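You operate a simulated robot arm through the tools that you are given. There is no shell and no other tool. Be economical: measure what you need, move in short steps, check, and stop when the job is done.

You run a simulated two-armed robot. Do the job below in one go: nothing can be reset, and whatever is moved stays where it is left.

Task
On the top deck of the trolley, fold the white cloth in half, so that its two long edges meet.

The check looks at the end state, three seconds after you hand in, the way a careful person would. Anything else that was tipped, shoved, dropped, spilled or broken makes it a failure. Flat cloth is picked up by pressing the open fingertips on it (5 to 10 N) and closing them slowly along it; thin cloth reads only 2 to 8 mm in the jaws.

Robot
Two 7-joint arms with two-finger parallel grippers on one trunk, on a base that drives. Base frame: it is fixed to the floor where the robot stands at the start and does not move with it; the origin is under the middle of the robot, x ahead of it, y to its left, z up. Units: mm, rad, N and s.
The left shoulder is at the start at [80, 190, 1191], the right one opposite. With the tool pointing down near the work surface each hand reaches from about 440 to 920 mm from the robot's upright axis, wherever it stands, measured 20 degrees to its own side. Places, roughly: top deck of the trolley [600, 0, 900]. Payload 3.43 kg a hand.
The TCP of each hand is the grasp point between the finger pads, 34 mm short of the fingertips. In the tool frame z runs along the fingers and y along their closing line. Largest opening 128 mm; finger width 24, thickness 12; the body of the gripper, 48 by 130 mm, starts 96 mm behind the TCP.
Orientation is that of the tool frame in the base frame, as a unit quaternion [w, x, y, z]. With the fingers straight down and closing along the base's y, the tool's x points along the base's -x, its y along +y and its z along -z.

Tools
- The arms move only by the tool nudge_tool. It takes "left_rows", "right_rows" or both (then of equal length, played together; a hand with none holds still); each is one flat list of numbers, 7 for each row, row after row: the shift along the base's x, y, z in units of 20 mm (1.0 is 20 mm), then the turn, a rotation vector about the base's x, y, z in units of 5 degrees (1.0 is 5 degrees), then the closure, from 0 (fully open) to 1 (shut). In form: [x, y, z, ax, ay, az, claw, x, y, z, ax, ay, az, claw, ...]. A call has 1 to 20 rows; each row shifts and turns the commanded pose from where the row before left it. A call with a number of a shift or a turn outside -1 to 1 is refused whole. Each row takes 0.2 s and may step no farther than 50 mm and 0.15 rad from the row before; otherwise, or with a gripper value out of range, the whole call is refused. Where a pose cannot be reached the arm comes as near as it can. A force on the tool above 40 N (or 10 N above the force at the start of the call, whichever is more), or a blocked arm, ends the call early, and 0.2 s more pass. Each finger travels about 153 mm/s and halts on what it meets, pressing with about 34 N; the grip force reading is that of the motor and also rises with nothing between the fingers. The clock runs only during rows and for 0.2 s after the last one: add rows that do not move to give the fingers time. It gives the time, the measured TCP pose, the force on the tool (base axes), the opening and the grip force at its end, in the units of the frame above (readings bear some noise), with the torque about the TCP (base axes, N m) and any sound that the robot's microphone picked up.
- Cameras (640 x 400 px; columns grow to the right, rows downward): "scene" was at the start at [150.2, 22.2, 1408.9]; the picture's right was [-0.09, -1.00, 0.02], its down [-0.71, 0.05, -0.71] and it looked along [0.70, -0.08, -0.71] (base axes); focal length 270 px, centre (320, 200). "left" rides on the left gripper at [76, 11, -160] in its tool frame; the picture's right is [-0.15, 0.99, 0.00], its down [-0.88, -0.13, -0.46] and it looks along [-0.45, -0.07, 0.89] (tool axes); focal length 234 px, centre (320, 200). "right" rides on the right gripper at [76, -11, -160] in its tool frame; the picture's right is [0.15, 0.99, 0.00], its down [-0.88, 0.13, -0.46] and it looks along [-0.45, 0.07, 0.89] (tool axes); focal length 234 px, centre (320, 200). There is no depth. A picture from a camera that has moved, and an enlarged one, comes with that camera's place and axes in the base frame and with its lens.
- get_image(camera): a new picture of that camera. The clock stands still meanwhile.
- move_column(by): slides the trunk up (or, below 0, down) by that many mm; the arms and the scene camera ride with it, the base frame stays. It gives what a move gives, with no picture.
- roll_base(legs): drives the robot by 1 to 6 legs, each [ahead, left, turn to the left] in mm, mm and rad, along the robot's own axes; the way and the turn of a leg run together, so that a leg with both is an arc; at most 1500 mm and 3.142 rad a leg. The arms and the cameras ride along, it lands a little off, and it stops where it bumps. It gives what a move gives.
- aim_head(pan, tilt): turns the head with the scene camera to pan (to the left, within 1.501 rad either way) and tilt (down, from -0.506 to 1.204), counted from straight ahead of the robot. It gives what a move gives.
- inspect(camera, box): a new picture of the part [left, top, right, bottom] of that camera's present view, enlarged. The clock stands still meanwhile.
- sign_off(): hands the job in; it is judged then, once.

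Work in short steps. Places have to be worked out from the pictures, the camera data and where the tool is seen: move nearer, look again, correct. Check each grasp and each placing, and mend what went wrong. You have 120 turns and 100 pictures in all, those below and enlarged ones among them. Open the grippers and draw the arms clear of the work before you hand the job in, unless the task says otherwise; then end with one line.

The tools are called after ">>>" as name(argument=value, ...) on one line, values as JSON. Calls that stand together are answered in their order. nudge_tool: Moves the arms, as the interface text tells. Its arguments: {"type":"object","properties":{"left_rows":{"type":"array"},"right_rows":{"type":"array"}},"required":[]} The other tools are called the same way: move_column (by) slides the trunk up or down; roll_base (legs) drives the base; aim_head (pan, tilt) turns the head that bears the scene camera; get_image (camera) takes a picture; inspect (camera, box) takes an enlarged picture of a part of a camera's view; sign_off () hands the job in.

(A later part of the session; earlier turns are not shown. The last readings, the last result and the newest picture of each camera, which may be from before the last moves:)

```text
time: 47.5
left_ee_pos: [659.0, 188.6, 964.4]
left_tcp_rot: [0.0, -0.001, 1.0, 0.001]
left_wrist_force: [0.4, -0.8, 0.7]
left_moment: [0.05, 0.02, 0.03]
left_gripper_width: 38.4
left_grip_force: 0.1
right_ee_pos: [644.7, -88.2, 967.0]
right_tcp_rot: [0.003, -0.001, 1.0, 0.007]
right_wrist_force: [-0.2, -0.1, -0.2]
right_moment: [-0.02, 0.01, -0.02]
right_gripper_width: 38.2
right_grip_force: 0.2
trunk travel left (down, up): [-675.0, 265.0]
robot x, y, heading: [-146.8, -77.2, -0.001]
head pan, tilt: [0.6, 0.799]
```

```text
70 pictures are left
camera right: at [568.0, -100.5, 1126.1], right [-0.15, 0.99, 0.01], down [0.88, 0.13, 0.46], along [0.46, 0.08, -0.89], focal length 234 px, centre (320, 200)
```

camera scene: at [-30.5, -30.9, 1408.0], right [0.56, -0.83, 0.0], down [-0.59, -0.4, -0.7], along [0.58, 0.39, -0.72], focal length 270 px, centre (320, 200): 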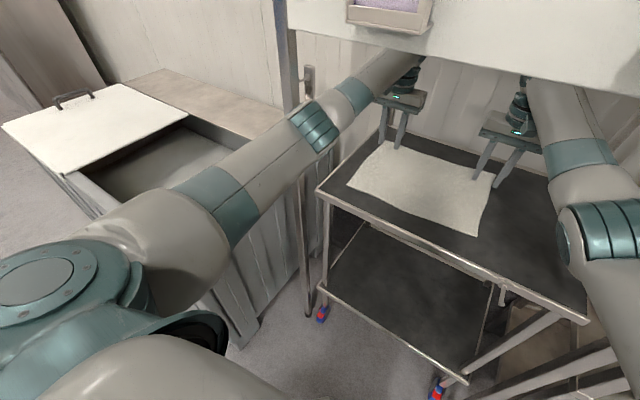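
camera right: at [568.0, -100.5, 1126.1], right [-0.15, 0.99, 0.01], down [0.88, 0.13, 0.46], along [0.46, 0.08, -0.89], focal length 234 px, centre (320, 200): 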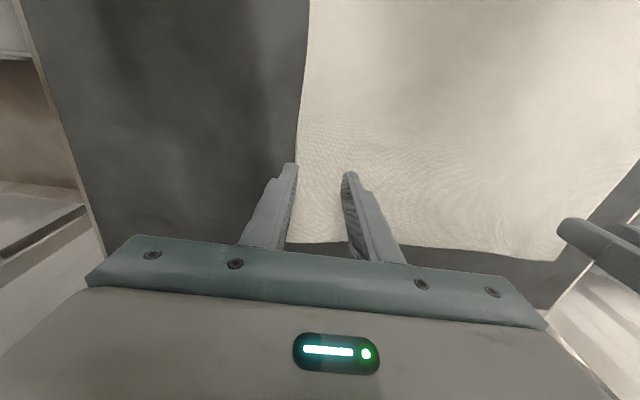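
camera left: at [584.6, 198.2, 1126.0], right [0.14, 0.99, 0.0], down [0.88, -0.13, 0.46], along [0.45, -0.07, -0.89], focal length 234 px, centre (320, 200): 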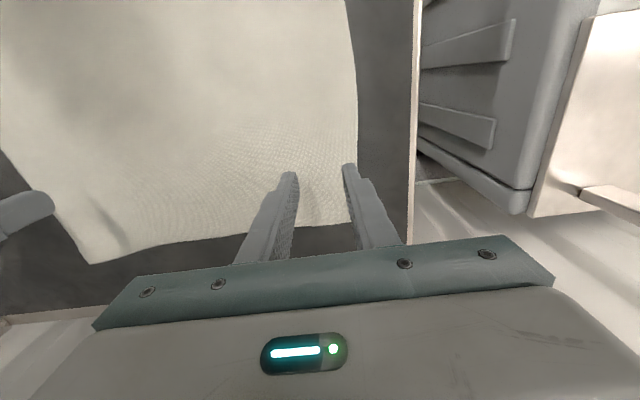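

Cloth corners: far (730, 217) and (744, −112), near (466, 214) and (482, −122); the left elbow still clears. I drive on 81 mm and set the hands just on the far edge.

>>> roll_base(legs=[[81, 0, 0]])

>>> get_image(camera="scene")

```text
time: 48.8
left_ee_pos: [745.4, 184.6, 965.3]
left_tcp_rot: [0.0, 0.001, 1.0, 0.001]
left_wrist_force: [0.0, -0.3, -0.8]
left_moment: [0.05, -0.01, -0.01]
left_gripper_width: 38.6
left_grip_force: 0.0
right_ee_pos: [728.8, -90.9, 967.9]
right_tcp_rot: [0.002, 0.001, 1.0, 0.007]
right_wrist_force: [0.2, -0.5, -0.4]
right_moment: [-0.01, -0.01, -0.02]
right_gripper_width: 38.6
right_grip_force: 0.1
trunk travel left (down, up): [-675.0, 265.0]
robot x, y, heading: [-62.7, -78.8, -0.007]
head pan, tilt: [0.6, 0.799]
stopped in leg 1: the robot was blocked; the commanded pose is now the measured one
```

```text
69 pictures are left
camera scene: at [54.8, -33.2, 1408.2], right [0.56, -0.83, 0.0], down [-0.59, -0.4, -0.7], along [0.58, 0.39, -0.72], focal length 270 px, centre (320, 200)
```

scene: 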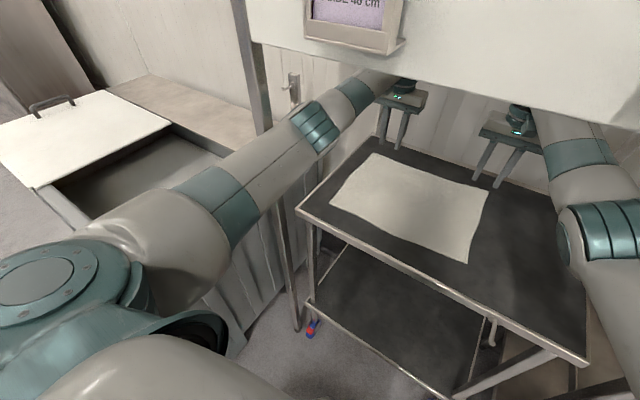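

The base travelled the full distance but reported a touch. I check the right side and below.

>>> aim_head(pan=-0.7, tilt=0.9)

>>> get_image(camera="scene")

>>> aim_head(pan=0, tilt=1.15)

>>> get_image(camera="scene")

```text
time: 50.2
left_ee_pos: [745.3, 184.9, 965.9]
left_tcp_rot: [-0.001, 0.001, 1.0, 0.001]
left_wrist_force: [-0.2, 0.2, -0.2]
left_moment: [-0.03, -0.04, 0.01]
left_gripper_width: 38.6
left_grip_force: 0.1
right_ee_pos: [727.8, -90.7, 965.9]
right_tcp_rot: [0.003, 0.0, 1.0, 0.007]
right_wrist_force: [0.0, 0.8, 1.2]
right_moment: [0.0, -0.01, 0.01]
right_gripper_width: 38.5
right_grip_force: 0.1
trunk travel left (down, up): [-675.0, 265.0]
robot x, y, heading: [-59.5, -78.3, 0.0]
head pan, tilt: [-0.7, 0.901]
```

```text
68 pictures are left
camera scene: at [46.6, -128.2, 1400.0], right [-0.64, -0.77, 0.0], down [-0.6, 0.51, -0.62], along [0.47, -0.4, -0.78], focal length 270 px, centre (320, 200)
```

scene: 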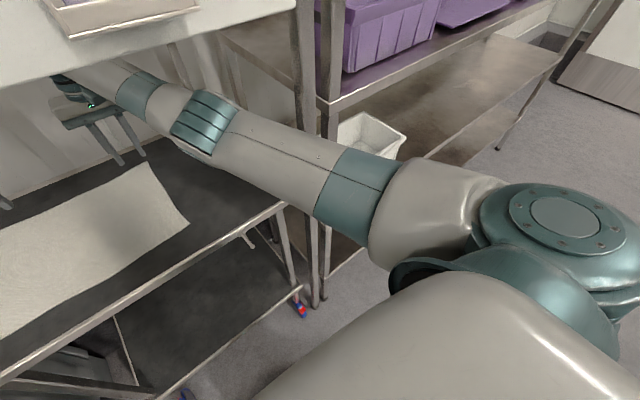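

```text
time: 51.3
left_ee_pos: [745.3, 184.8, 965.8]
left_tcp_rot: [-0.001, 0.0, 1.0, 0.001]
left_wrist_force: [0.8, 0.3, -0.4]
left_moment: [0.02, -0.01, -0.02]
left_gripper_width: 38.3
left_grip_force: 0.0
right_ee_pos: [729.7, -90.4, 966.0]
right_tcp_rot: [0.002, -0.001, 1.0, 0.007]
right_wrist_force: [0.4, -0.2, -0.2]
right_moment: [0.0, 0.0, -0.01]
right_gripper_width: 38.4
right_grip_force: 0.1
trunk travel left (down, up): [-675.0, 265.0]
robot x, y, heading: [-62.4, -77.8, -0.003]
head pan, tilt: [0.0, 1.15]
```

```text
67 pictures are left
camera scene: at [48.5, -79.7, 1383.1], right [0.0, -1.0, 0.0], down [-0.91, 0.0, -0.41], along [0.41, 0.0, -0.91], focal length 270 px, centre (320, 200)
```

scene: 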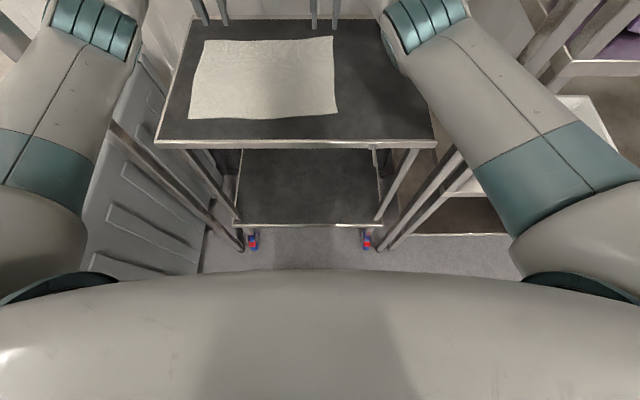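

No contact is visible and nothing has moved. I set the hands over the far edge (left x≈730, right x≈739) and lower them to about 10 mm above the cloth.

>>> nudge_tool(left_rows=[-0.4, 0.05, -0.4, 0, 0, 0, 0.7, -0.35, 0.05, -0.4, 0, 0, 0, 0.7, 0, 0, -0.25, 0, 0, 0, 0.7], right_rows=[0.25, -0.05, -0.4, 0, 0, 0, 0.7, 0.25, -0.05, -0.4, 0, 0, 0, 0.7, 0, 0, -0.25, 0, 0, 0, 0.7])

>>> get_image(camera="left")

>>> get_image(camera="right")

```text
time: 52.1
left_ee_pos: [747.5, 177.4, 936.6]
left_tcp_rot: [-0.006, 0.005, 1.0, 0.002]
left_wrist_force: [1.0, 0.4, -1.2]
left_moment: [-0.03, 0.14, 0.03]
left_gripper_width: 38.4
left_grip_force: 0.0
right_ee_pos: [752.2, -99.1, 935.2]
right_tcp_rot: [-0.004, 0.005, 1.0, 0.009]
right_wrist_force: [-2.0, 1.8, 2.5]
right_moment: [0.02, 0.1, 0.0]
right_gripper_width: 38.5
right_grip_force: 0.1
trunk travel left (down, up): [-675.0, 265.0]
robot x, y, heading: [-58.8, -69.6, -0.008]
head pan, tilt: [0.0, 1.15]
```

```text
66 pictures are left
camera left: at [675.0, 188.3, 1098.0], right [0.16, 0.99, 0.0], down [0.88, -0.14, 0.44], along [0.44, -0.07, -0.9], focal length 234 px, centre (320, 200)
```

left: 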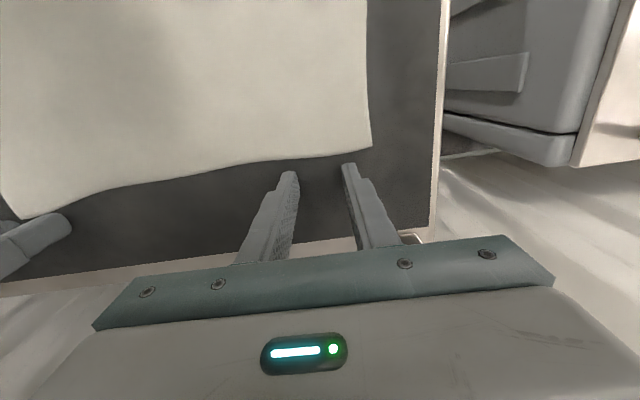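

```text
65 pictures are left
camera right: at [679.3, -112.3, 1095.4], right [-0.14, 0.99, 0.02], down [0.89, 0.11, 0.45], along [0.44, 0.08, -0.89], focal length 234 px, centre (320, 200)
```

right: 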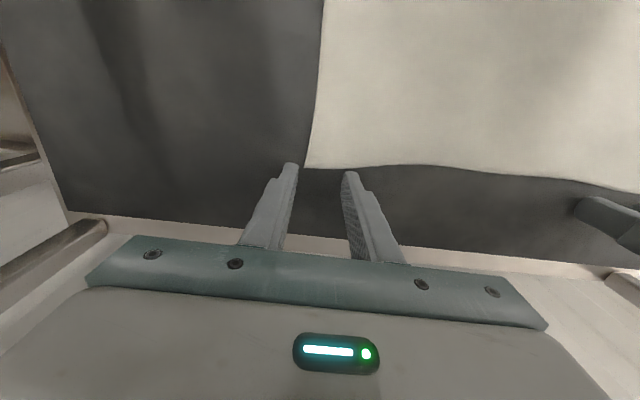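

Tips are at about 902 mm but just past the far edge (edge at x≈733 left, 743 right), and the right outer finger is off the cloth. I raise a little, move back onto the cloth and check.

>>> nudge_tool(left_rows=[0, 0, 0.5, 0, 0, 0, 0.7, -0.5, 0.2, 0, 0, 0, 0, 0.7, -0.35, 0.2, 0, 0, 0, 0, 0.7, 0, 0, 0, 0, 0, 0, 0.7], right_rows=[0, 0, 0.5, 0, 0, 0, 0.7, -0.3, 0.6, 0, 0, 0, 0, 0.7, -0.3, 0.6, 0, 0, 0, 0, 0.7, 0, 0, 0, 0, 0, 0, 0.7])

>>> get_image(camera="left")

>>> get_image(camera="right")

```text
time: 53.3
left_ee_pos: [729.2, 158.5, 954.4]
left_tcp_rot: [0.001, 0.022, 1.0, 0.0]
left_wrist_force: [1.1, -1.9, 2.4]
left_moment: [0.29, 0.13, 0.0]
left_gripper_width: 38.2
left_grip_force: 0.1
right_ee_pos: [733.7, -92.4, 952.3]
right_tcp_rot: [0.001, 0.013, 1.0, 0.008]
right_wrist_force: [0.0, 0.3, 0.6]
right_moment: [-0.06, 0.04, -0.03]
right_gripper_width: 38.4
right_grip_force: 0.0
trunk travel left (down, up): [-675.0, 265.0]
robot x, y, heading: [-59.6, -79.3, -0.029]
head pan, tilt: [0.0, 1.15]
stopped in row 4 (left hand): the arm was blocked; the commanded pose is now the measured one
```

```text
64 pictures are left
camera left: at [653.9, 172.1, 1116.9], right [0.19, 0.98, 0.0], down [0.87, -0.17, 0.46], along [0.45, -0.09, -0.89], focal length 234 px, centre (320, 200)
```

left: 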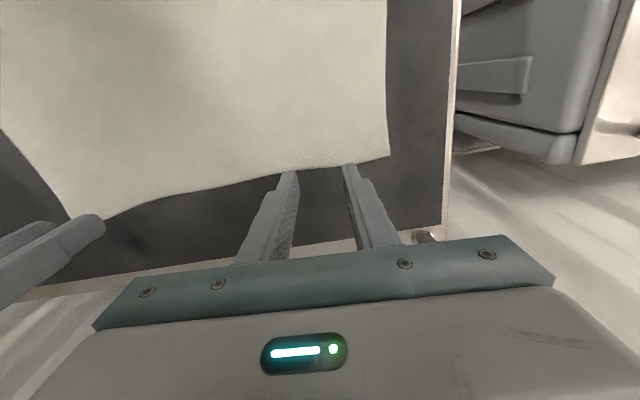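

```text
63 pictures are left
camera right: at [658.3, -103.1, 1112.0], right [-0.12, 0.99, 0.01], down [0.88, 0.1, 0.46], along [0.45, 0.07, -0.89], focal length 234 px, centre (320, 200)
```

right: 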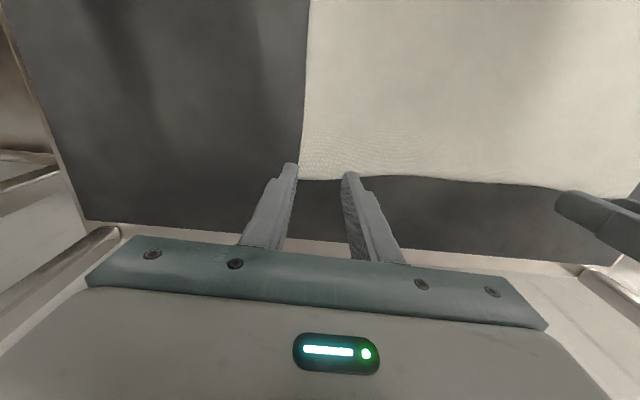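

The left elbow is pressing its post and turning the robot. I slide right to unload it, then back out to re-pose with a better base heading.

>>> roll_base(legs=[[0, -45, 0], [-285, 0, 0]])

>>> aim_head(pan=0, tilt=0.8)

>>> get_image(camera="scene")

```text
time: 54.0
left_ee_pos: [733.6, 155.7, 956.3]
left_tcp_rot: [0.003, 0.026, 1.0, -0.002]
left_wrist_force: [-0.2, 0.0, -0.4]
left_moment: [-0.01, 0.03, -0.01]
left_gripper_width: 38.6
left_grip_force: 0.1
right_ee_pos: [735.7, -97.9, 951.9]
right_tcp_rot: [0.002, 0.017, 1.0, 0.004]
right_wrist_force: [0.2, -0.3, 0.4]
right_moment: [-0.01, -0.02, -0.01]
right_gripper_width: 38.5
right_grip_force: 0.0
trunk travel left (down, up): [-675.0, 265.0]
robot x, y, heading: [-55.6, -76.5, -0.039]
head pan, tilt: [0.0, 1.15]
stopped in leg 1: the robot was blocked; the commanded pose is now the measured one
```

```text
time: 54.8
left_ee_pos: [732.9, 156.5, 955.3]
left_tcp_rot: [0.001, 0.023, 1.0, 0.0]
left_wrist_force: [-0.6, -0.2, 0.3]
left_moment: [-0.01, 0.01, 0.02]
left_gripper_width: 38.2
left_grip_force: 0.0
right_ee_pos: [736.4, -95.0, 950.5]
right_tcp_rot: [0.0, 0.014, 1.0, 0.008]
right_wrist_force: [-0.7, 0.7, 0.3]
right_moment: [0.0, -0.03, -0.02]
right_gripper_width: 38.2
right_grip_force: 0.0
trunk travel left (down, up): [-675.0, 265.0]
robot x, y, heading: [-59.1, -77.1, -0.035]
head pan, tilt: [0.0, 0.799]
```

```text
62 pictures are left
camera scene: at [81.8, -85.9, 1407.0], right [-0.03, -1.0, 0.0], down [-0.72, 0.02, -0.69], along [0.69, -0.02, -0.72], focal length 270 px, centre (320, 200)
```

scene: 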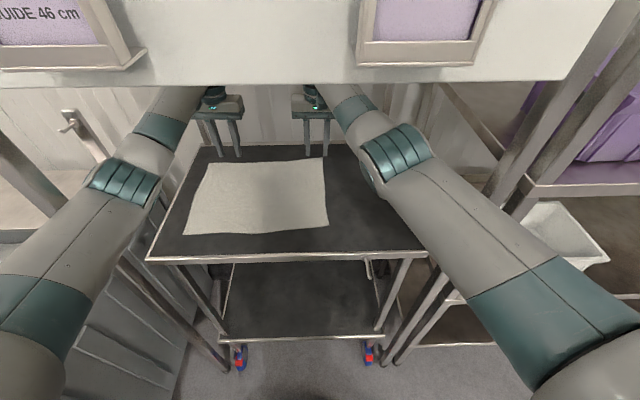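

The right-hand shift was what got blocked, while the left elbow shows ~80 mm clearance; the base's right front corner probably meets the right post's foot. I move slightly left and back out.

>>> roll_base(legs=[[-20, 15, 0], [-265, 0, 0]])

>>> aim_head(pan=-0.3, tilt=0.9)

>>> get_image(camera="scene")

```text
time: 55.6
left_ee_pos: [727.8, 150.8, 960.6]
left_tcp_rot: [0.004, 0.029, 1.0, -0.002]
left_wrist_force: [-0.9, 1.0, -0.4]
left_moment: [-0.12, -0.05, -0.01]
left_gripper_width: 38.4
left_grip_force: 0.1
right_ee_pos: [729.0, -96.4, 953.3]
right_tcp_rot: [0.002, 0.018, 1.0, 0.006]
right_wrist_force: [-0.1, 0.1, -0.2]
right_moment: [0.0, 0.01, 0.03]
right_gripper_width: 38.4
right_grip_force: 0.0
trunk travel left (down, up): [-675.0, 265.0]
robot x, y, heading: [-59.2, -71.9, -0.039]
head pan, tilt: [0.0, 0.799]
stopped in leg 1: the robot was blocked; the commanded pose is now the measured one
```

```text
time: 56.4
left_ee_pos: [726.7, 152.4, 960.3]
left_tcp_rot: [0.003, 0.028, 1.0, 0.0]
left_wrist_force: [-0.5, 0.8, -0.2]
left_moment: [0.01, -0.01, -0.01]
left_gripper_width: 38.3
left_grip_force: 0.0
right_ee_pos: [728.7, -97.1, 955.0]
right_tcp_rot: [0.002, 0.018, 1.0, 0.008]
right_wrist_force: [-0.5, 0.7, -0.4]
right_moment: [0.02, 0.01, 0.02]
right_gripper_width: 38.6
right_grip_force: 0.1
trunk travel left (down, up): [-675.0, 265.0]
robot x, y, heading: [-61.2, -76.8, -0.038]
head pan, tilt: [-0.3, 0.901]
```

```text
61 pictures are left
camera scene: at [64.0, -106.9, 1399.6], right [-0.33, -0.94, 0.0], down [-0.74, 0.26, -0.62], along [0.58, -0.2, -0.79], focal length 270 px, centre (320, 200)
```

scene: 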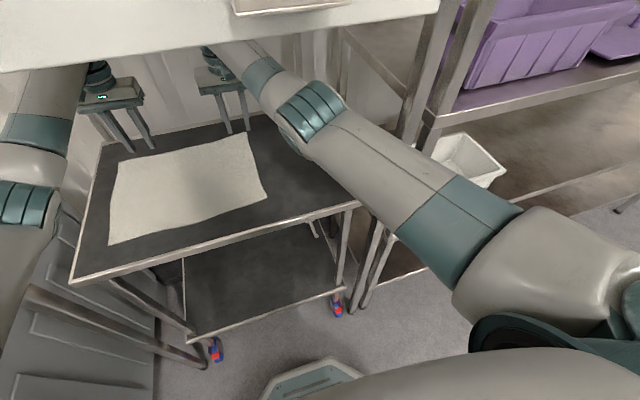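

Still pinned. I look straight at the left elbow and post.

>>> aim_head(pan=0.9, tilt=0.6)

>>> get_image(camera="scene")

>>> aim_head(pan=0.5, tilt=0.35)

>>> get_image(camera="scene")

>>> aim_head(pan=-0.5, tilt=0.4)

>>> get_image(camera="scene")

```text
time: 57.8
left_ee_pos: [726.2, 152.7, 960.7]
left_tcp_rot: [0.003, 0.028, 1.0, 0.0]
left_wrist_force: [0.1, 0.7, -0.5]
left_moment: [0.0, -0.05, 0.03]
left_gripper_width: 38.3
left_grip_force: 0.1
right_ee_pos: [730.3, -96.3, 951.6]
right_tcp_rot: [0.002, 0.017, 1.0, 0.008]
right_wrist_force: [-0.3, -0.1, 0.2]
right_moment: [0.03, 0.0, 0.02]
right_gripper_width: 38.4
right_grip_force: 0.1
trunk travel left (down, up): [-675.0, 265.0]
robot x, y, heading: [-59.7, -73.6, -0.039]
head pan, tilt: [0.901, 0.6]
```

```text
60 pictures are left
camera scene: at [50.4, -15.5, 1424.7], right [0.76, -0.65, -0.01], down [-0.37, -0.43, -0.83], along [0.53, 0.63, -0.56], focal length 270 px, centre (320, 200)
```

scene: 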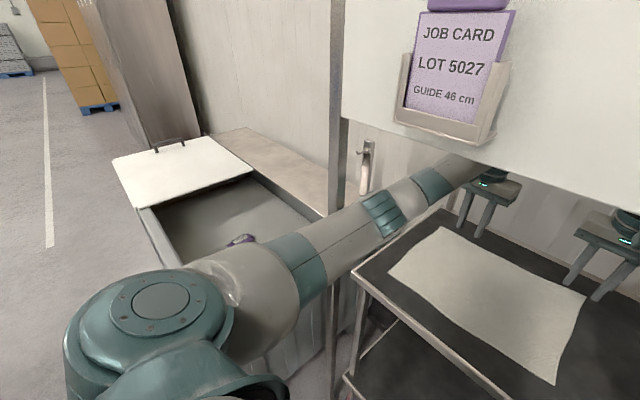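

```text
time: 58.6
left_ee_pos: [726.9, 152.6, 958.3]
left_tcp_rot: [0.003, 0.026, 1.0, 0.0]
left_wrist_force: [0.5, -0.4, -1.4]
left_moment: [0.02, -0.01, 0.01]
left_gripper_width: 38.2
left_grip_force: 0.0
right_ee_pos: [729.7, -96.3, 953.5]
right_tcp_rot: [0.002, 0.017, 1.0, 0.008]
right_wrist_force: [0.3, 0.0, -0.4]
right_moment: [-0.02, 0.03, 0.03]
right_gripper_width: 38.4
right_grip_force: 0.1
trunk travel left (down, up): [-675.0, 265.0]
robot x, y, heading: [-65.8, -73.7, -0.033]
head pan, tilt: [0.499, 0.351]
```

```text
59 pictures are left
camera scene: at [76.3, -41.2, 1447.2], right [0.45, -0.89, -0.01], down [-0.31, -0.15, -0.94], along [0.84, 0.42, -0.35], focal length 270 px, centre (320, 200)
```

scene: 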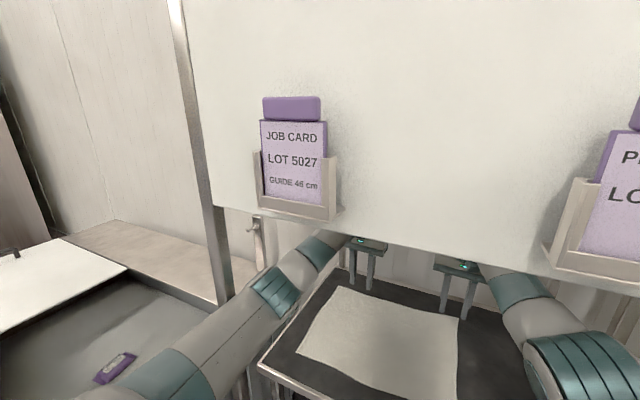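

```text
time: 59.9
left_ee_pos: [726.9, 152.6, 960.7]
left_tcp_rot: [0.004, 0.026, 1.0, -0.001]
left_wrist_force: [0.0, 0.4, 0.3]
left_moment: [0.01, -0.03, -0.01]
left_gripper_width: 38.4
left_grip_force: 0.0
right_ee_pos: [729.5, -96.9, 953.3]
right_tcp_rot: [0.001, 0.017, 1.0, 0.008]
right_wrist_force: [0.0, 0.0, -0.5]
right_moment: [-0.03, 0.02, 0.01]
right_gripper_width: 38.5
right_grip_force: 0.1
trunk travel left (down, up): [-675.0, 265.0]
robot x, y, heading: [-59.1, -70.4, -0.037]
head pan, tilt: [-0.499, 0.4]
```

```text
58 pictures are left
camera scene: at [72.8, -130.1, 1442.4], right [-0.51, -0.86, 0.0], down [-0.34, 0.2, -0.92], along [0.79, -0.47, -0.39], focal length 270 px, centre (320, 200)
```

scene: 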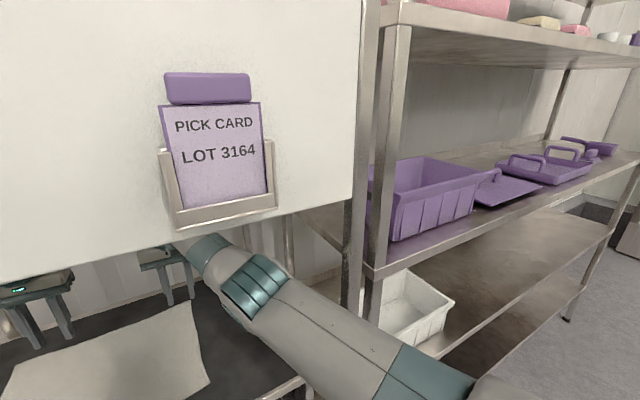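

No arm contact is visible on either side. I check the floor around the base.

>>> aim_head(pan=1.5, tilt=1.2)

>>> get_image(camera="scene")

>>> aim_head(pan=-1.5, tilt=1.2)

>>> get_image(camera="scene")

>>> get_image(camera="left")

```text
time: 61.8
left_ee_pos: [728.1, 152.4, 961.2]
left_tcp_rot: [0.004, 0.026, 1.0, 0.0]
left_wrist_force: [-0.4, -0.6, -1.0]
left_moment: [0.01, -0.03, 0.0]
left_gripper_width: 38.4
left_grip_force: 0.0
right_ee_pos: [730.2, -97.1, 953.7]
right_tcp_rot: [0.002, 0.017, 1.0, 0.007]
right_wrist_force: [-0.8, -0.3, -0.2]
right_moment: [-0.03, 0.02, -0.02]
right_gripper_width: 38.5
right_grip_force: 0.1
trunk travel left (down, up): [-675.0, 265.0]
robot x, y, heading: [-59.7, -70.9, -0.033]
head pan, tilt: [1.499, 1.201]
```

```text
57 pictures are left
camera scene: at [-1.3, -27.1, 1380.3], right [0.99, -0.11, 0.0], down [-0.1, -0.93, -0.37], along [0.04, 0.36, -0.93], focal length 270 px, centre (320, 200)
```

scene: 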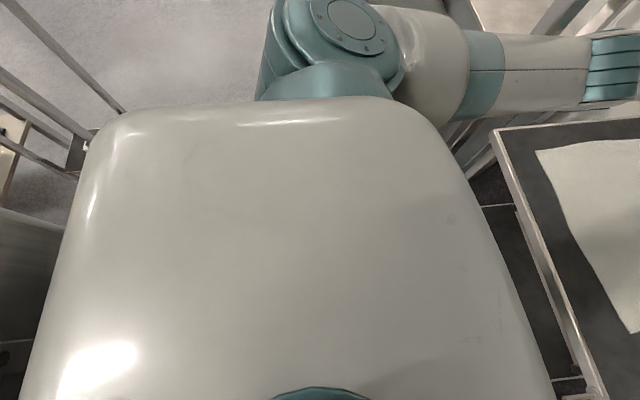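

```text
time: 64.4
left_ee_pos: [726.9, 152.9, 961.2]
left_tcp_rot: [0.003, 0.026, 1.0, 0.0]
left_wrist_force: [0.4, 0.2, -0.2]
left_moment: [-0.02, -0.01, -0.02]
left_gripper_width: 38.2
left_grip_force: 0.0
right_ee_pos: [730.2, -96.5, 952.1]
right_tcp_rot: [0.002, 0.018, 1.0, 0.008]
right_wrist_force: [0.3, -1.1, -0.3]
right_moment: [0.02, -0.04, -0.02]
right_gripper_width: 38.6
right_grip_force: 0.2
trunk travel left (down, up): [-675.0, 265.0]
robot x, y, heading: [-60.5, -74.1, -0.034]
head pan, tilt: [-1.499, 1.201]
```

```text
56 pictures are left
camera scene: at [-5.4, -138.6, 1379.9], right [-1.0, -0.04, 0.0], down [-0.04, 0.93, -0.36], along [0.01, -0.36, -0.93], focal length 270 px, centre (320, 200)
```

scene: 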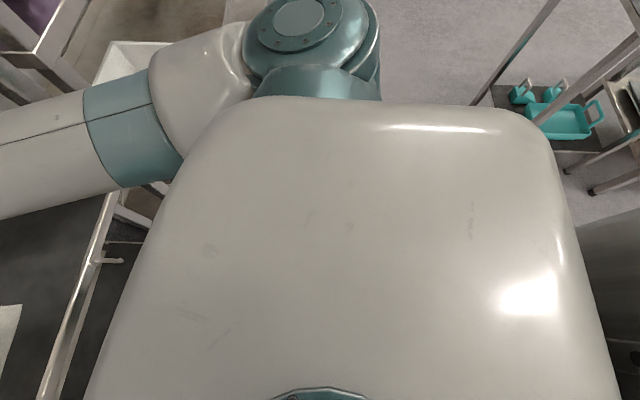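

```text
55 pictures are left
camera left: at [651.9, 167.0, 1120.7], right [0.2, 0.98, 0.0], down [0.87, -0.18, 0.46], along [0.45, -0.09, -0.89], focal length 234 px, centre (320, 200)
```

left: 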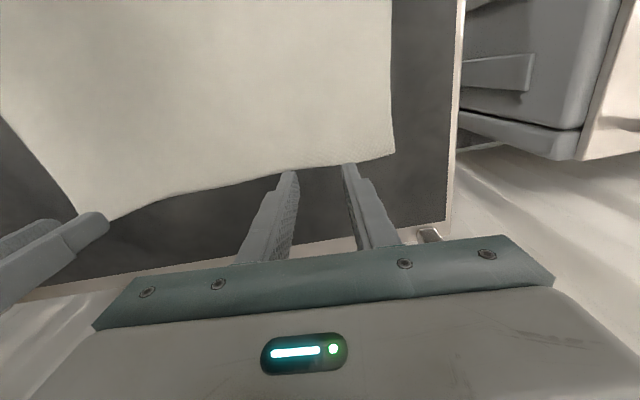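

Triangulating again puts the left elbow lower and wider, at about (435, 242, 1095), just past its post. I straighten the left arm to pull the elbow in, then back out.

>>> nudge_tool(left_rows=[0.6, -0.5, 0.2, 0, 0, 0, 0.7, 0.6, -0.5, 0.2, 0, 0, 0, 0.7, 0.5, -0.5, 0, 0, 0, 0, 0.7, 0.3, -0.5, 0, 0, 0, 0, 0.7], right_rows=[0, -0.3, 0.3, 0, 0, 0, 0.7, 0, -0.3, 0.3, 0, 0, 0, 0.7, 0, 0, 0, 0, 0, 0, 0.7, 0, 0, 0, 0, 0, 0, 0.7])

>>> roll_base(legs=[[-100, 0, 0]])

```text
time: 65.4
left_ee_pos: [764.0, 117.2, 970.4]
left_tcp_rot: [0.005, 0.026, 1.0, -0.001]
left_wrist_force: [-0.4, 0.2, 0.6]
left_moment: [0.01, 0.0, -0.02]
left_gripper_width: 38.4
left_grip_force: 0.0
right_ee_pos: [727.1, -105.0, 967.3]
right_tcp_rot: [0.004, 0.017, 1.0, 0.006]
right_wrist_force: [0.7, -0.5, -0.1]
right_moment: [-0.02, 0.0, 0.0]
right_gripper_width: 38.5
right_grip_force: 0.1
trunk travel left (down, up): [-675.0, 265.0]
robot x, y, heading: [-60.8, -77.3, -0.036]
head pan, tilt: [-1.499, 1.201]
```

```text
time: 66.6
left_ee_pos: [664.7, 120.2, 970.1]
left_tcp_rot: [0.006, 0.027, 1.0, -0.002]
left_wrist_force: [0.8, -0.6, 0.5]
left_moment: [-0.01, -0.07, 0.01]
left_gripper_width: 38.2
left_grip_force: 0.0
right_ee_pos: [626.0, -102.1, 969.1]
right_tcp_rot: [0.003, 0.018, 1.0, 0.006]
right_wrist_force: [-1.0, 0.2, -0.1]
right_moment: [0.0, -0.04, -0.01]
right_gripper_width: 38.4
right_grip_force: 0.1
trunk travel left (down, up): [-675.0, 265.0]
robot x, y, heading: [-160.7, -72.3, -0.034]
head pan, tilt: [-1.499, 1.201]
```

Free again; the elbow–post contact is confirmed, and a reach of ≥755 mm from the shoulder keeps the elbow well in. I back out further, shift right and take a heading of +0.1.

>>> roll_base(legs=[[-170, 0, 0], [0, -24, 0], [0, 0, 0.134]])

>>> aim_head(pan=-0.1, tilt=0.8)

>>> get_image(camera="scene")

```text
time: 69.1
left_ee_pos: [463.6, 213.0, 969.6]
left_tcp_rot: [0.005, -0.04, 0.999, -0.002]
left_wrist_force: [-0.7, -0.1, -0.2]
left_moment: [0.0, -0.01, 0.02]
left_gripper_width: 38.6
left_grip_force: 0.1
right_ee_pos: [454.6, -12.3, 967.5]
right_tcp_rot: [0.003, -0.051, 0.999, 0.005]
right_wrist_force: [-0.8, 0.4, -0.7]
right_moment: [0.01, -0.02, -0.01]
right_gripper_width: 38.4
right_grip_force: 0.0
trunk travel left (down, up): [-675.0, 265.0]
robot x, y, heading: [-328.4, -86.0, 0.105]
head pan, tilt: [-1.499, 1.201]
```

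```text
time: 70.6
left_ee_pos: [462.0, 211.6, 969.7]
left_tcp_rot: [0.005, -0.041, 0.999, -0.002]
left_wrist_force: [0.1, 0.0, -0.2]
left_moment: [0.0, 0.0, 0.02]
left_gripper_width: 38.4
left_grip_force: 0.0
right_ee_pos: [453.6, -12.8, 968.0]
right_tcp_rot: [0.002, -0.051, 0.999, 0.006]
right_wrist_force: [-0.2, -0.4, 0.0]
right_moment: [-0.03, -0.03, -0.03]
right_gripper_width: 38.5
right_grip_force: 0.0
trunk travel left (down, up): [-675.0, 265.0]
robot x, y, heading: [-330.5, -88.9, 0.099]
head pan, tilt: [-0.099, 0.799]
```

```text
54 pictures are left
camera scene: at [-200.4, -84.9, 1408.0], right [0.0, -1.0, 0.0], down [-0.72, 0.0, -0.7], along [0.7, 0.0, -0.72], focal length 270 px, centre (320, 200)
```

scene: 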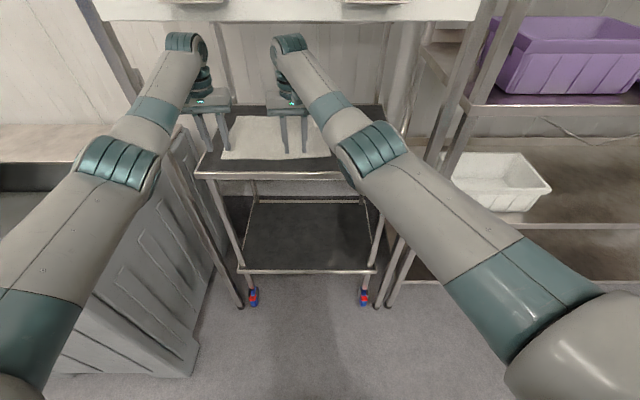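

I place the hands for the far edge relative to the base, then drive in along world x.

>>> nudge_tool(left_rows=[0, -0.45, 0, 0, 0, -0.1, 0.7, 0, -0.45, 0, 0, 0, -0.1, 0.7, 0, -0.45, 0, 0, 0, -0.1, 0.7, 0, -0.45, 0, 0, 0, -0.1, 0.7], right_rows=[0.2, -0.84, 0, 0, 0, -0.16, 0.7, 0.2, -0.84, 0, 0, 0, -0.16, 0.7, 0.2, -0.84, 0, 0, 0, -0.16, 0.7, 0.2, -0.84, 0, 0, 0, -0.16, 0.7])

>>> roll_base(legs=[[189, -19, 0], [75, -8, 0]])

>>> get_image(camera="left")

>>> get_image(camera="right")

>>> get_image(camera="scene")

```text
time: 71.6
left_ee_pos: [463.5, 175.5, 969.1]
left_tcp_rot: [0.005, -0.024, 1.0, -0.002]
left_wrist_force: [-0.7, -0.1, 0.2]
left_moment: [-0.01, -0.03, -0.01]
left_gripper_width: 38.4
left_grip_force: 0.0
right_ee_pos: [471.1, -80.5, 968.3]
right_tcp_rot: [0.003, -0.023, 1.0, 0.006]
right_wrist_force: [-0.1, -0.5, 0.4]
right_moment: [0.02, -0.01, -0.01]
right_gripper_width: 38.5
right_grip_force: 0.1
trunk travel left (down, up): [-675.0, 265.0]
robot x, y, heading: [-327.9, -89.2, 0.101]
head pan, tilt: [-0.099, 0.799]
```

```text
time: 73.8
left_ee_pos: [728.4, 176.0, 968.7]
left_tcp_rot: [0.006, -0.024, 1.0, -0.002]
left_wrist_force: [0.9, -0.1, -0.3]
left_moment: [0.0, 0.03, -0.01]
left_gripper_width: 38.5
left_grip_force: 0.0
right_ee_pos: [736.6, -79.6, 967.1]
right_tcp_rot: [0.003, -0.023, 1.0, 0.006]
right_wrist_force: [-0.1, 0.2, -0.5]
right_moment: [-0.01, 0.03, -0.01]
right_gripper_width: 38.3
right_grip_force: 0.1
trunk travel left (down, up): [-675.0, 265.0]
robot x, y, heading: [-63.8, -91.5, 0.103]
head pan, tilt: [-0.099, 0.799]
```

```text
53 pictures are left
camera left: at [651.4, 183.0, 1129.3], right [0.1, 1.0, 0.0], down [0.88, -0.09, 0.47], along [0.46, -0.05, -0.89], focal length 234 px, centre (320, 200)
```

left: 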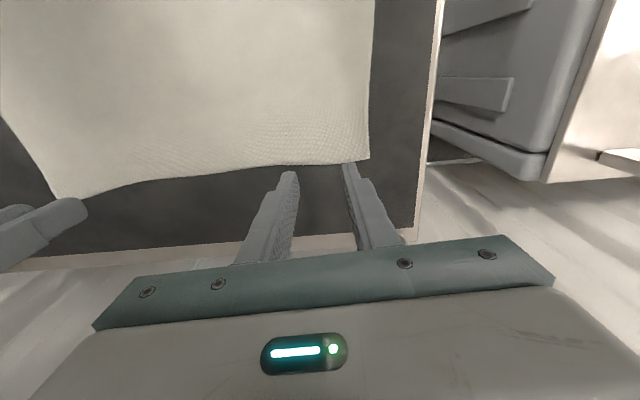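

```text
52 pictures are left
camera right: at [662.0, -96.0, 1126.5], right [-0.19, 0.98, 0.01], down [0.87, 0.16, 0.46], along [0.45, 0.1, -0.89], focal length 234 px, centre (320, 200)
```

right: 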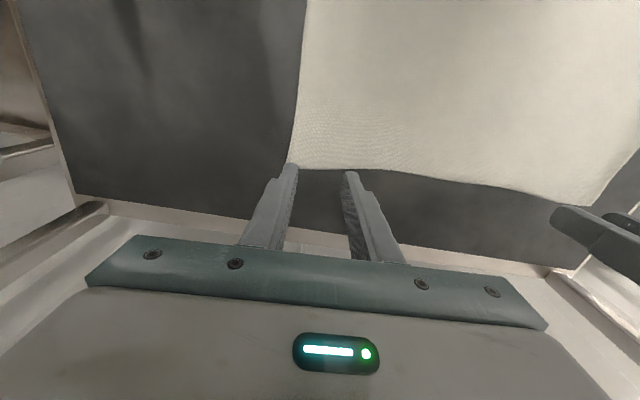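

```text
51 pictures are left
camera scene: at [65.8, -85.0, 1408.0], right [0.0, -1.0, 0.0], down [-0.72, 0.0, -0.7], along [0.7, 0.0, -0.72], focal length 270 px, centre (320, 200)
```

scene: 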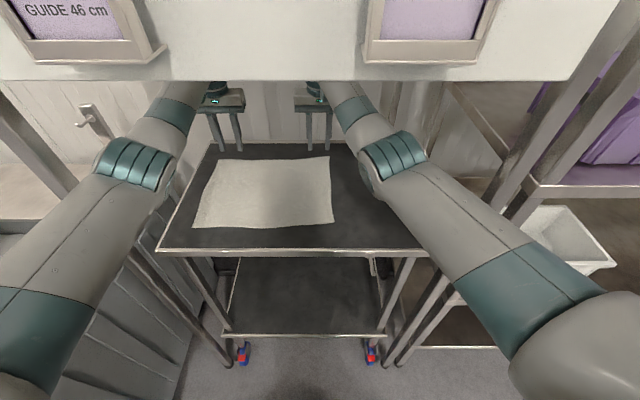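

No contact this time, and the tips sit right at the far edge. I nudge the left hand onto the cloth and descend gently.

>>> nudge_tool(left_rows=[-0.15, 0.4, -0.4, 0, 0, 0, 0.7, 0, 0, -0.4, 0, 0, 0, 0.7, 0, 0, -0.4, 0, 0, 0, 0.7, 0, 0, -0.1, 0, 0, 0, 0.7, 0, 0, -0.1, 0, 0, 0, 0.7, 0, 0, -0.1, 0, 0, 0, 0.7, 0, 0, -0.1, 0, 0, 0, 0.7, 0, 0, 0, 0, 0, 0, 0.7], right_rows=[-0.05, 0, -0.4, 0, 0, 0, 0.7, 0, 0, -0.4, 0, 0, 0, 0.7, 0, 0, -0.4, 0, 0, 0, 0.7, 0, 0, -0.1, 0, 0, 0, 0.7, 0, 0, -0.1, 0, 0, 0, 0.7, 0, 0, -0.1, 0, 0, 0, 0.7, 0, 0, -0.1, 0, 0, 0, 0.7, 0, 0, 0, 0, 0, 0, 0.7])

```text
time: 75.6
left_ee_pos: [724.3, 183.7, 937.2]
left_tcp_rot: [0.006, -0.024, 1.0, -0.001]
left_wrist_force: [0.2, -0.1, -1.0]
left_moment: [0.0, -0.03, -0.01]
left_gripper_width: 38.2
left_grip_force: 0.1
right_ee_pos: [735.3, -80.3, 935.7]
right_tcp_rot: [0.003, -0.023, 1.0, 0.006]
right_wrist_force: [0.3, 0.0, 2.8]
right_moment: [-0.09, 0.05, -0.01]
right_gripper_width: 38.2
right_grip_force: 0.1
trunk travel left (down, up): [-675.0, 265.0]
robot x, y, heading: [-67.3, -91.1, 0.097]
head pan, tilt: [-0.099, 0.799]
```

Right is just touching (2.8 N), left not yet. I check the finger positions on the cloth.

>>> inspect(camera="left", box=[200, 80, 440, 230])

>>> inspect(camera="right", box=[200, 80, 440, 230])

```text
2.67 times, centred on (320, 155) of left
camera zoom: at [647.4, 191.2, 1098.1], right [0.1, 1.0, 0.0], down [0.88, -0.09, 0.47], along [0.46, -0.05, -0.88], focal length 624 px, centre (320, 320)
```

zoom: 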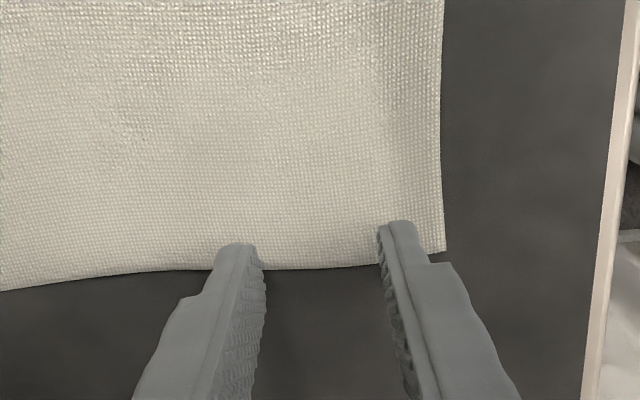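

```text
2.67 times, centred on (320, 155) of right
camera zoom: at [660.2, -95.9, 1095.2], right [-0.19, 0.98, 0.01], down [0.87, 0.16, 0.46], along [0.45, 0.1, -0.89], focal length 624 px, centre (320, 320)
```

zoom: 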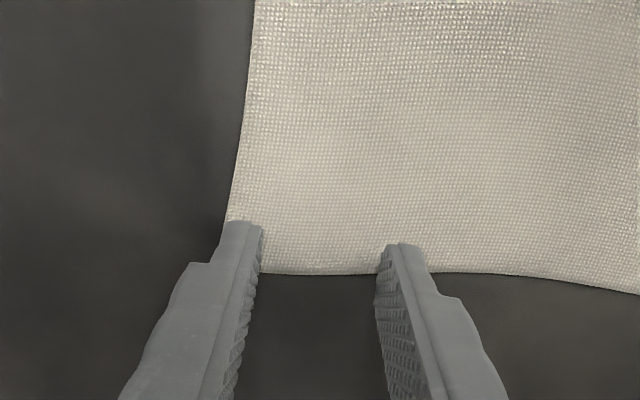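

Overlap is about 10 mm. I go 4 mm further in (right also 6 mm toward the middle) and press lightly.

>>> nudge_tool(left_rows=[-0.2, 0, 0, 0, 0, 0, 0.7, 0, 0, -0.1, 0, 0, 0, 0.7, 0, 0, -0.1, 0, 0, 0, 0.7, 0, 0, 0, 0, 0, 0, 0.7], right_rows=[0, 0, 0.1, 0, 0, 0, 0.7, -0.2, 0.3, 0, 0, 0, 0, 0.7, 0, 0, -0.1, 0, 0, 0, 0.7, 0, 0, -0.05, 0, 0, 0, 0.7])

```text
time: 76.6
left_ee_pos: [720.6, 182.9, 936.2]
left_tcp_rot: [0.008, -0.024, 1.0, -0.001]
left_wrist_force: [4.8, 0.1, 10.3]
left_moment: [0.16, -0.08, -0.07]
left_gripper_width: 38.3
left_grip_force: 0.1
right_ee_pos: [731.2, -74.5, 935.9]
right_tcp_rot: [0.004, -0.023, 1.0, 0.006]
right_wrist_force: [0.4, 0.2, 3.2]
right_moment: [-0.08, 0.0, 0.0]
right_gripper_width: 38.5
right_grip_force: 0.0
trunk travel left (down, up): [-675.0, 265.0]
robot x, y, heading: [-66.6, -89.5, 0.101]
head pan, tilt: [-0.099, 0.799]
```

Left presses 10 N, right 3 N. I even them out and close both slowly.

>>> nudge_tool(left_rows=[0, 0, 0.02, 0, 0, 0, 0.7, 0, 0, 0, 0, 0, 0, 0.73, 0, 0, 0, 0, 0, 0, 0.76, 0, 0, 0, 0, 0, 0, 0.79, 0, 0, 0, 0, 0, 0, 0.82, 0, 0, 0, 0, 0, 0, 0.85, 0, 0, 0, 0, 0, 0, 0.88, 0, 0, 0, 0, 0, 0, 0.91, 0, 0, 0, 0, 0, 0, 0.94, 0, 0, 0, 0, 0, 0, 0.97, 0, 0, 0, 0, 0, 0, 1, 0, 0, 0, 0, 0, 0, 1, 0, 0, 0, 0, 0, 0, 1], right_rows=[0, 0, -0.07, 0, 0, 0, 0.7, 0, 0, 0, 0, 0, 0, 0.73, 0, 0, 0, 0, 0, 0, 0.76, 0, 0, 0, 0, 0, 0, 0.79, 0, 0, 0, 0, 0, 0, 0.82, 0, 0, 0, 0, 0, 0, 0.85, 0, 0, 0, 0, 0, 0, 0.88, 0, 0, 0, 0, 0, 0, 0.91, 0, 0, 0, 0, 0, 0, 0.94, 0, 0, 0, 0, 0, 0, 0.97, 0, 0, 0, 0, 0, 0, 1, 0, 0, 0, 0, 0, 0, 1, 0, 0, 0, 0, 0, 0, 1])

>>> inspect(camera="left", box=[200, 80, 440, 230])

>>> inspect(camera="right", box=[200, 80, 440, 230])

```text
time: 79.4
left_ee_pos: [717.5, 182.7, 936.1]
left_tcp_rot: [0.006, -0.023, 1.0, -0.003]
left_wrist_force: [0.0, 0.4, 0.5]
left_moment: [0.03, 0.03, 0.0]
left_gripper_width: 0.4
left_grip_force: 32.6
right_ee_pos: [728.8, -75.5, 935.3]
right_tcp_rot: [0.004, -0.023, 1.0, 0.007]
right_wrist_force: [1.2, -7.8, 20.2]
right_moment: [-0.35, 0.09, 0.06]
right_gripper_width: 0.2
right_grip_force: 32.9
trunk travel left (down, up): [-675.0, 265.0]
robot x, y, heading: [-63.0, -93.9, 0.101]
head pan, tilt: [-0.099, 0.799]
```

```text
2.67 times, centred on (320, 155) of left
camera zoom: at [641.3, 190.1, 1096.0], right [0.1, 1.0, 0.0], down [0.88, -0.09, 0.47], along [0.47, -0.05, -0.88], focal length 624 px, centre (320, 320)
```

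zoom: 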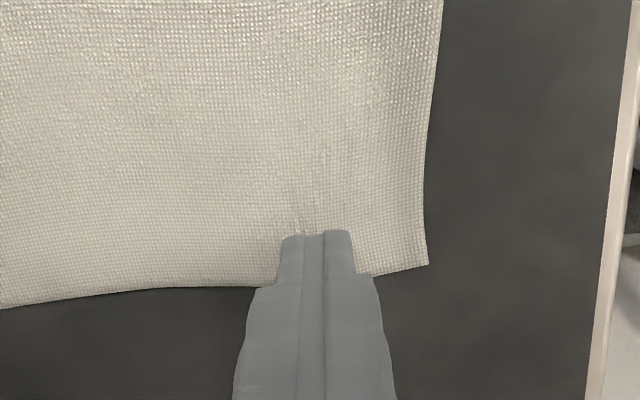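

```text
2.67 times, centred on (320, 155) of right
camera zoom: at [654.1, -91.3, 1094.6], right [-0.19, 0.98, 0.01], down [0.87, 0.16, 0.47], along [0.45, 0.1, -0.89], focal length 624 px, centre (320, 320)
```

zoom: 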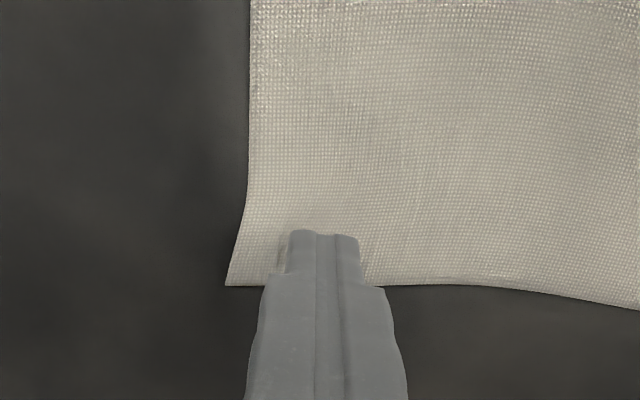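

Both jaws closed empty (0.4 / 0.2 mm). I lift slightly, reopen and press again, watching the force as I close in stages.

>>> nudge_tool(left_rows=[0, 0, 0.3, 0, 0, 0, 1, 0, 0, 0, 0, 0, 0, 0.65, 0, 0, 0, 0, 0, 0, 0.65, 0, 0, -0.15, 0, 0, 0, 0.65, 0, 0, -0.1, 0, 0, 0, 0.65, 0, 0, -0.05, 0, 0, 0, 0.65, 0, 0, 0, 0, 0, 0, 0.65], right_rows=[0, 0, 0.3, 0, 0, 0, 1, 0, 0, 0, 0, 0, 0, 0.65, 0, 0, 0, 0, 0, 0, 0.65, 0, 0, -0.15, 0, 0, 0, 0.65, 0, 0, -0.1, 0, 0, 0, 0.65, 0, 0, -0.05, 0, 0, 0, 0.65, 0, 0, 0, 0, 0, 0, 0.65])

```text
time: 81.0
left_ee_pos: [720.5, 182.1, 936.8]
left_tcp_rot: [0.007, -0.023, 1.0, -0.002]
left_wrist_force: [1.8, 1.7, 4.3]
left_moment: [0.1, -0.01, -0.05]
left_gripper_width: 44.7
left_grip_force: 0.3
right_ee_pos: [730.8, -74.2, 935.5]
right_tcp_rot: [0.005, -0.023, 1.0, 0.006]
right_wrist_force: [3.4, -2.0, 13.1]
right_moment: [-0.38, -0.03, 0.07]
right_gripper_width: 45.4
right_grip_force: 0.5
trunk travel left (down, up): [-675.0, 265.0]
robot x, y, heading: [-64.4, -88.8, 0.097]
head pan, tilt: [-0.099, 0.799]
```

Left 4 N, right 13 N; I trim both and close halfway, then read.

>>> nudge_tool(left_rows=[0, 0, -0.04, 0, 0, 0, 0.65, 0, 0, 0, 0, 0, 0, 0.67, 0, 0, 0, 0, 0, 0, 0.69, 0, 0, 0, 0, 0, 0, 0.71, 0, 0, 0, 0, 0, 0, 0.73, 0, 0, 0, 0, 0, 0, 0.75, 0, 0, 0, 0, 0, 0, 0.77, 0, 0, 0, 0, 0, 0, 0.79], right_rows=[0, 0, 0.03, 0, 0, 0, 0.65, 0, 0, 0, 0, 0, 0, 0.67, 0, 0, 0, 0, 0, 0, 0.69, 0, 0, 0, 0, 0, 0, 0.71, 0, 0, 0, 0, 0, 0, 0.73, 0, 0, 0, 0, 0, 0, 0.75, 0, 0, 0, 0, 0, 0, 0.77, 0, 0, 0, 0, 0, 0, 0.79])

>>> inspect(camera="left", box=[200, 80, 440, 230])

>>> inspect(camera="right", box=[200, 80, 440, 230])

```text
time: 82.8
left_ee_pos: [718.9, 183.2, 935.0]
left_tcp_rot: [0.008, -0.024, 1.0, -0.001]
left_wrist_force: [1.4, -0.3, 15.0]
left_moment: [0.07, 0.08, -0.04]
left_gripper_width: 27.6
left_grip_force: 0.8
right_ee_pos: [729.8, -74.3, 936.3]
right_tcp_rot: [0.004, -0.024, 1.0, 0.006]
right_wrist_force: [0.8, 2.8, 8.1]
right_moment: [-0.07, 0.02, -0.02]
right_gripper_width: 25.0
right_grip_force: 0.1
trunk travel left (down, up): [-675.0, 265.0]
robot x, y, heading: [-66.8, -86.9, 0.102]
head pan, tilt: [-0.099, 0.799]
```

```text
2.67 times, centred on (320, 155) of left
camera zoom: at [641.3, 190.6, 1095.4], right [0.1, 1.0, 0.0], down [0.88, -0.09, 0.47], along [0.47, -0.05, -0.88], focal length 624 px, centre (320, 320)
```

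zoom: 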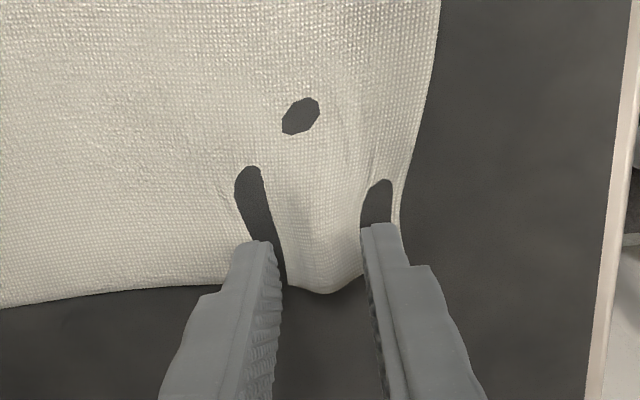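

```text
2.67 times, centred on (320, 155) of right
camera zoom: at [654.0, -90.0, 1094.9], right [-0.19, 0.98, 0.01], down [0.87, 0.16, 0.46], along [0.45, 0.1, -0.89], focal length 624 px, centre (320, 320)
```

zoom: 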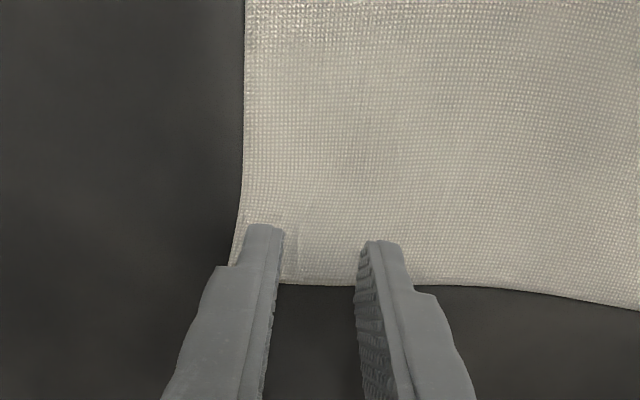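

The left is gathering a fold at ~15 N; the right (8 N) slides. I press the right a bit more and close both fully.

>>> nudge_tool(left_rows=[0, 0, 0, 0, 0, 0, 0.79, 0, 0, 0, 0, 0, 0, 0.82, 0, 0, 0, 0, 0, 0, 0.85, 0, 0, 0, 0, 0, 0, 0.88, 0, 0, 0, 0, 0, 0, 0.91, 0, 0, 0, 0, 0, 0, 0.94, 0, 0, 0, 0, 0, 0, 0.97, 0, 0, 0, 0, 0, 0, 1, 0, 0, 0, 0, 0, 0, 1, 0, 0, 0, 0, 0, 0, 1], right_rows=[0, 0, 0.3, 0, 0, 0, 0.7, 0, 0, 0, 0, 0, 0, 0.65, 0, 0, -0.2, 0, 0, 0, 0.65, 0, 0, -0.17, 0, 0, 0, 0.65, 0, 0, 0, 0, 0, 0, 0.65, 0, 0, 0, 0, 0, 0, 0.67, 0, 0, 0, 0, 0, 0, 0.69, 0, 0, 0, 0, 0, 0, 0.71, 0, 0, 0, 0, 0, 0, 0.73, 0, 0, 0, 0, 0, 0, 0.75])

>>> inspect(camera="left", box=[200, 80, 440, 230])

>>> inspect(camera="right", box=[200, 80, 440, 230])

```text
time: 85.0
left_ee_pos: [718.1, 183.8, 934.9]
left_tcp_rot: [0.007, -0.023, 1.0, -0.002]
left_wrist_force: [1.5, 4.1, 14.2]
left_moment: [0.14, 0.06, -0.04]
left_gripper_width: 2.6
left_grip_force: 33.6
right_ee_pos: [728.7, -74.8, 936.1]
right_tcp_rot: [0.005, -0.023, 1.0, 0.006]
right_wrist_force: [3.4, -1.1, 17.1]
right_moment: [-0.23, -0.06, 0.02]
right_gripper_width: 31.0
right_grip_force: 0.0
trunk travel left (down, up): [-675.0, 265.0]
robot x, y, heading: [-66.4, -87.8, 0.099]
head pan, tilt: [-0.099, 0.799]
```

```text
2.67 times, centred on (320, 155) of left
camera zoom: at [640.8, 190.9, 1095.3], right [0.1, 1.0, 0.0], down [0.88, -0.09, 0.47], along [0.47, -0.05, -0.88], focal length 624 px, centre (320, 320)
```

zoom: 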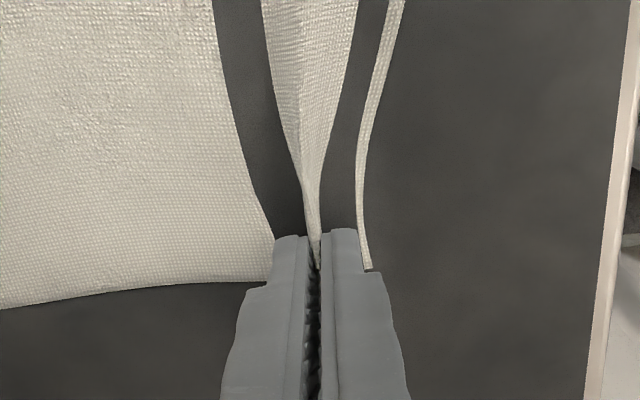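

```text
2.67 times, centred on (320, 155) of right
camera zoom: at [653.6, -90.1, 1094.6], right [-0.19, 0.98, 0.01], down [0.87, 0.16, 0.47], along [0.46, 0.1, -0.88], focal length 624 px, centre (320, 320)
```

zoom: 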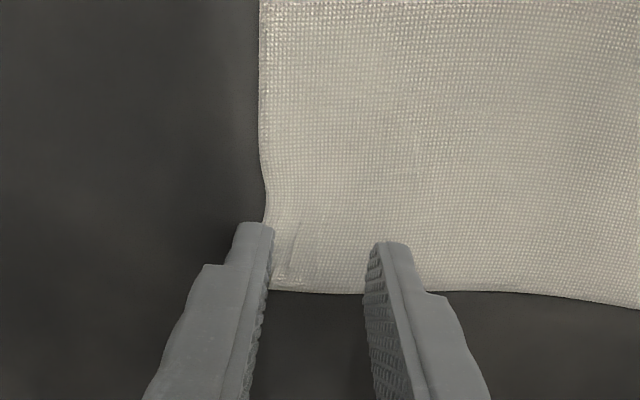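

Left holds the cloth (2.6 mm). On the right the load is on the outer finger only, so I lift, shift it 12 mm inward, tilt slightly and press again.

>>> nudge_tool(right_rows=[0, 0, 0.3, 0, 0, 0, 0.7, 0, 0.3, 0, -0.15, 0, 0, 0.65, 0, 0.3, 0, 0, 0, 0, 0.65, 0, 0, -0.2, 0, 0, 0, 0.65, 0, 0, -0.1, 0, 0, 0, 0.65, 0, 0, 0, 0, 0, 0, 0.65])

```text
time: 86.4
left_ee_pos: [719.1, 182.1, 935.8]
left_tcp_rot: [0.007, -0.024, 1.0, -0.002]
left_wrist_force: [1.9, 4.4, 14.7]
left_moment: [0.21, 0.03, -0.03]
left_gripper_width: 2.4
left_grip_force: 33.8
right_ee_pos: [729.3, -62.0, 936.0]
right_tcp_rot: [0.004, -0.023, 1.0, -0.001]
right_wrist_force: [-5.0, -1.5, 8.7]
right_moment: [0.06, 0.21, 0.02]
right_gripper_width: 44.6
right_grip_force: 0.1
trunk travel left (down, up): [-675.0, 265.0]
robot x, y, heading: [-60.9, -90.2, 0.094]
head pan, tilt: [-0.099, 0.799]
```

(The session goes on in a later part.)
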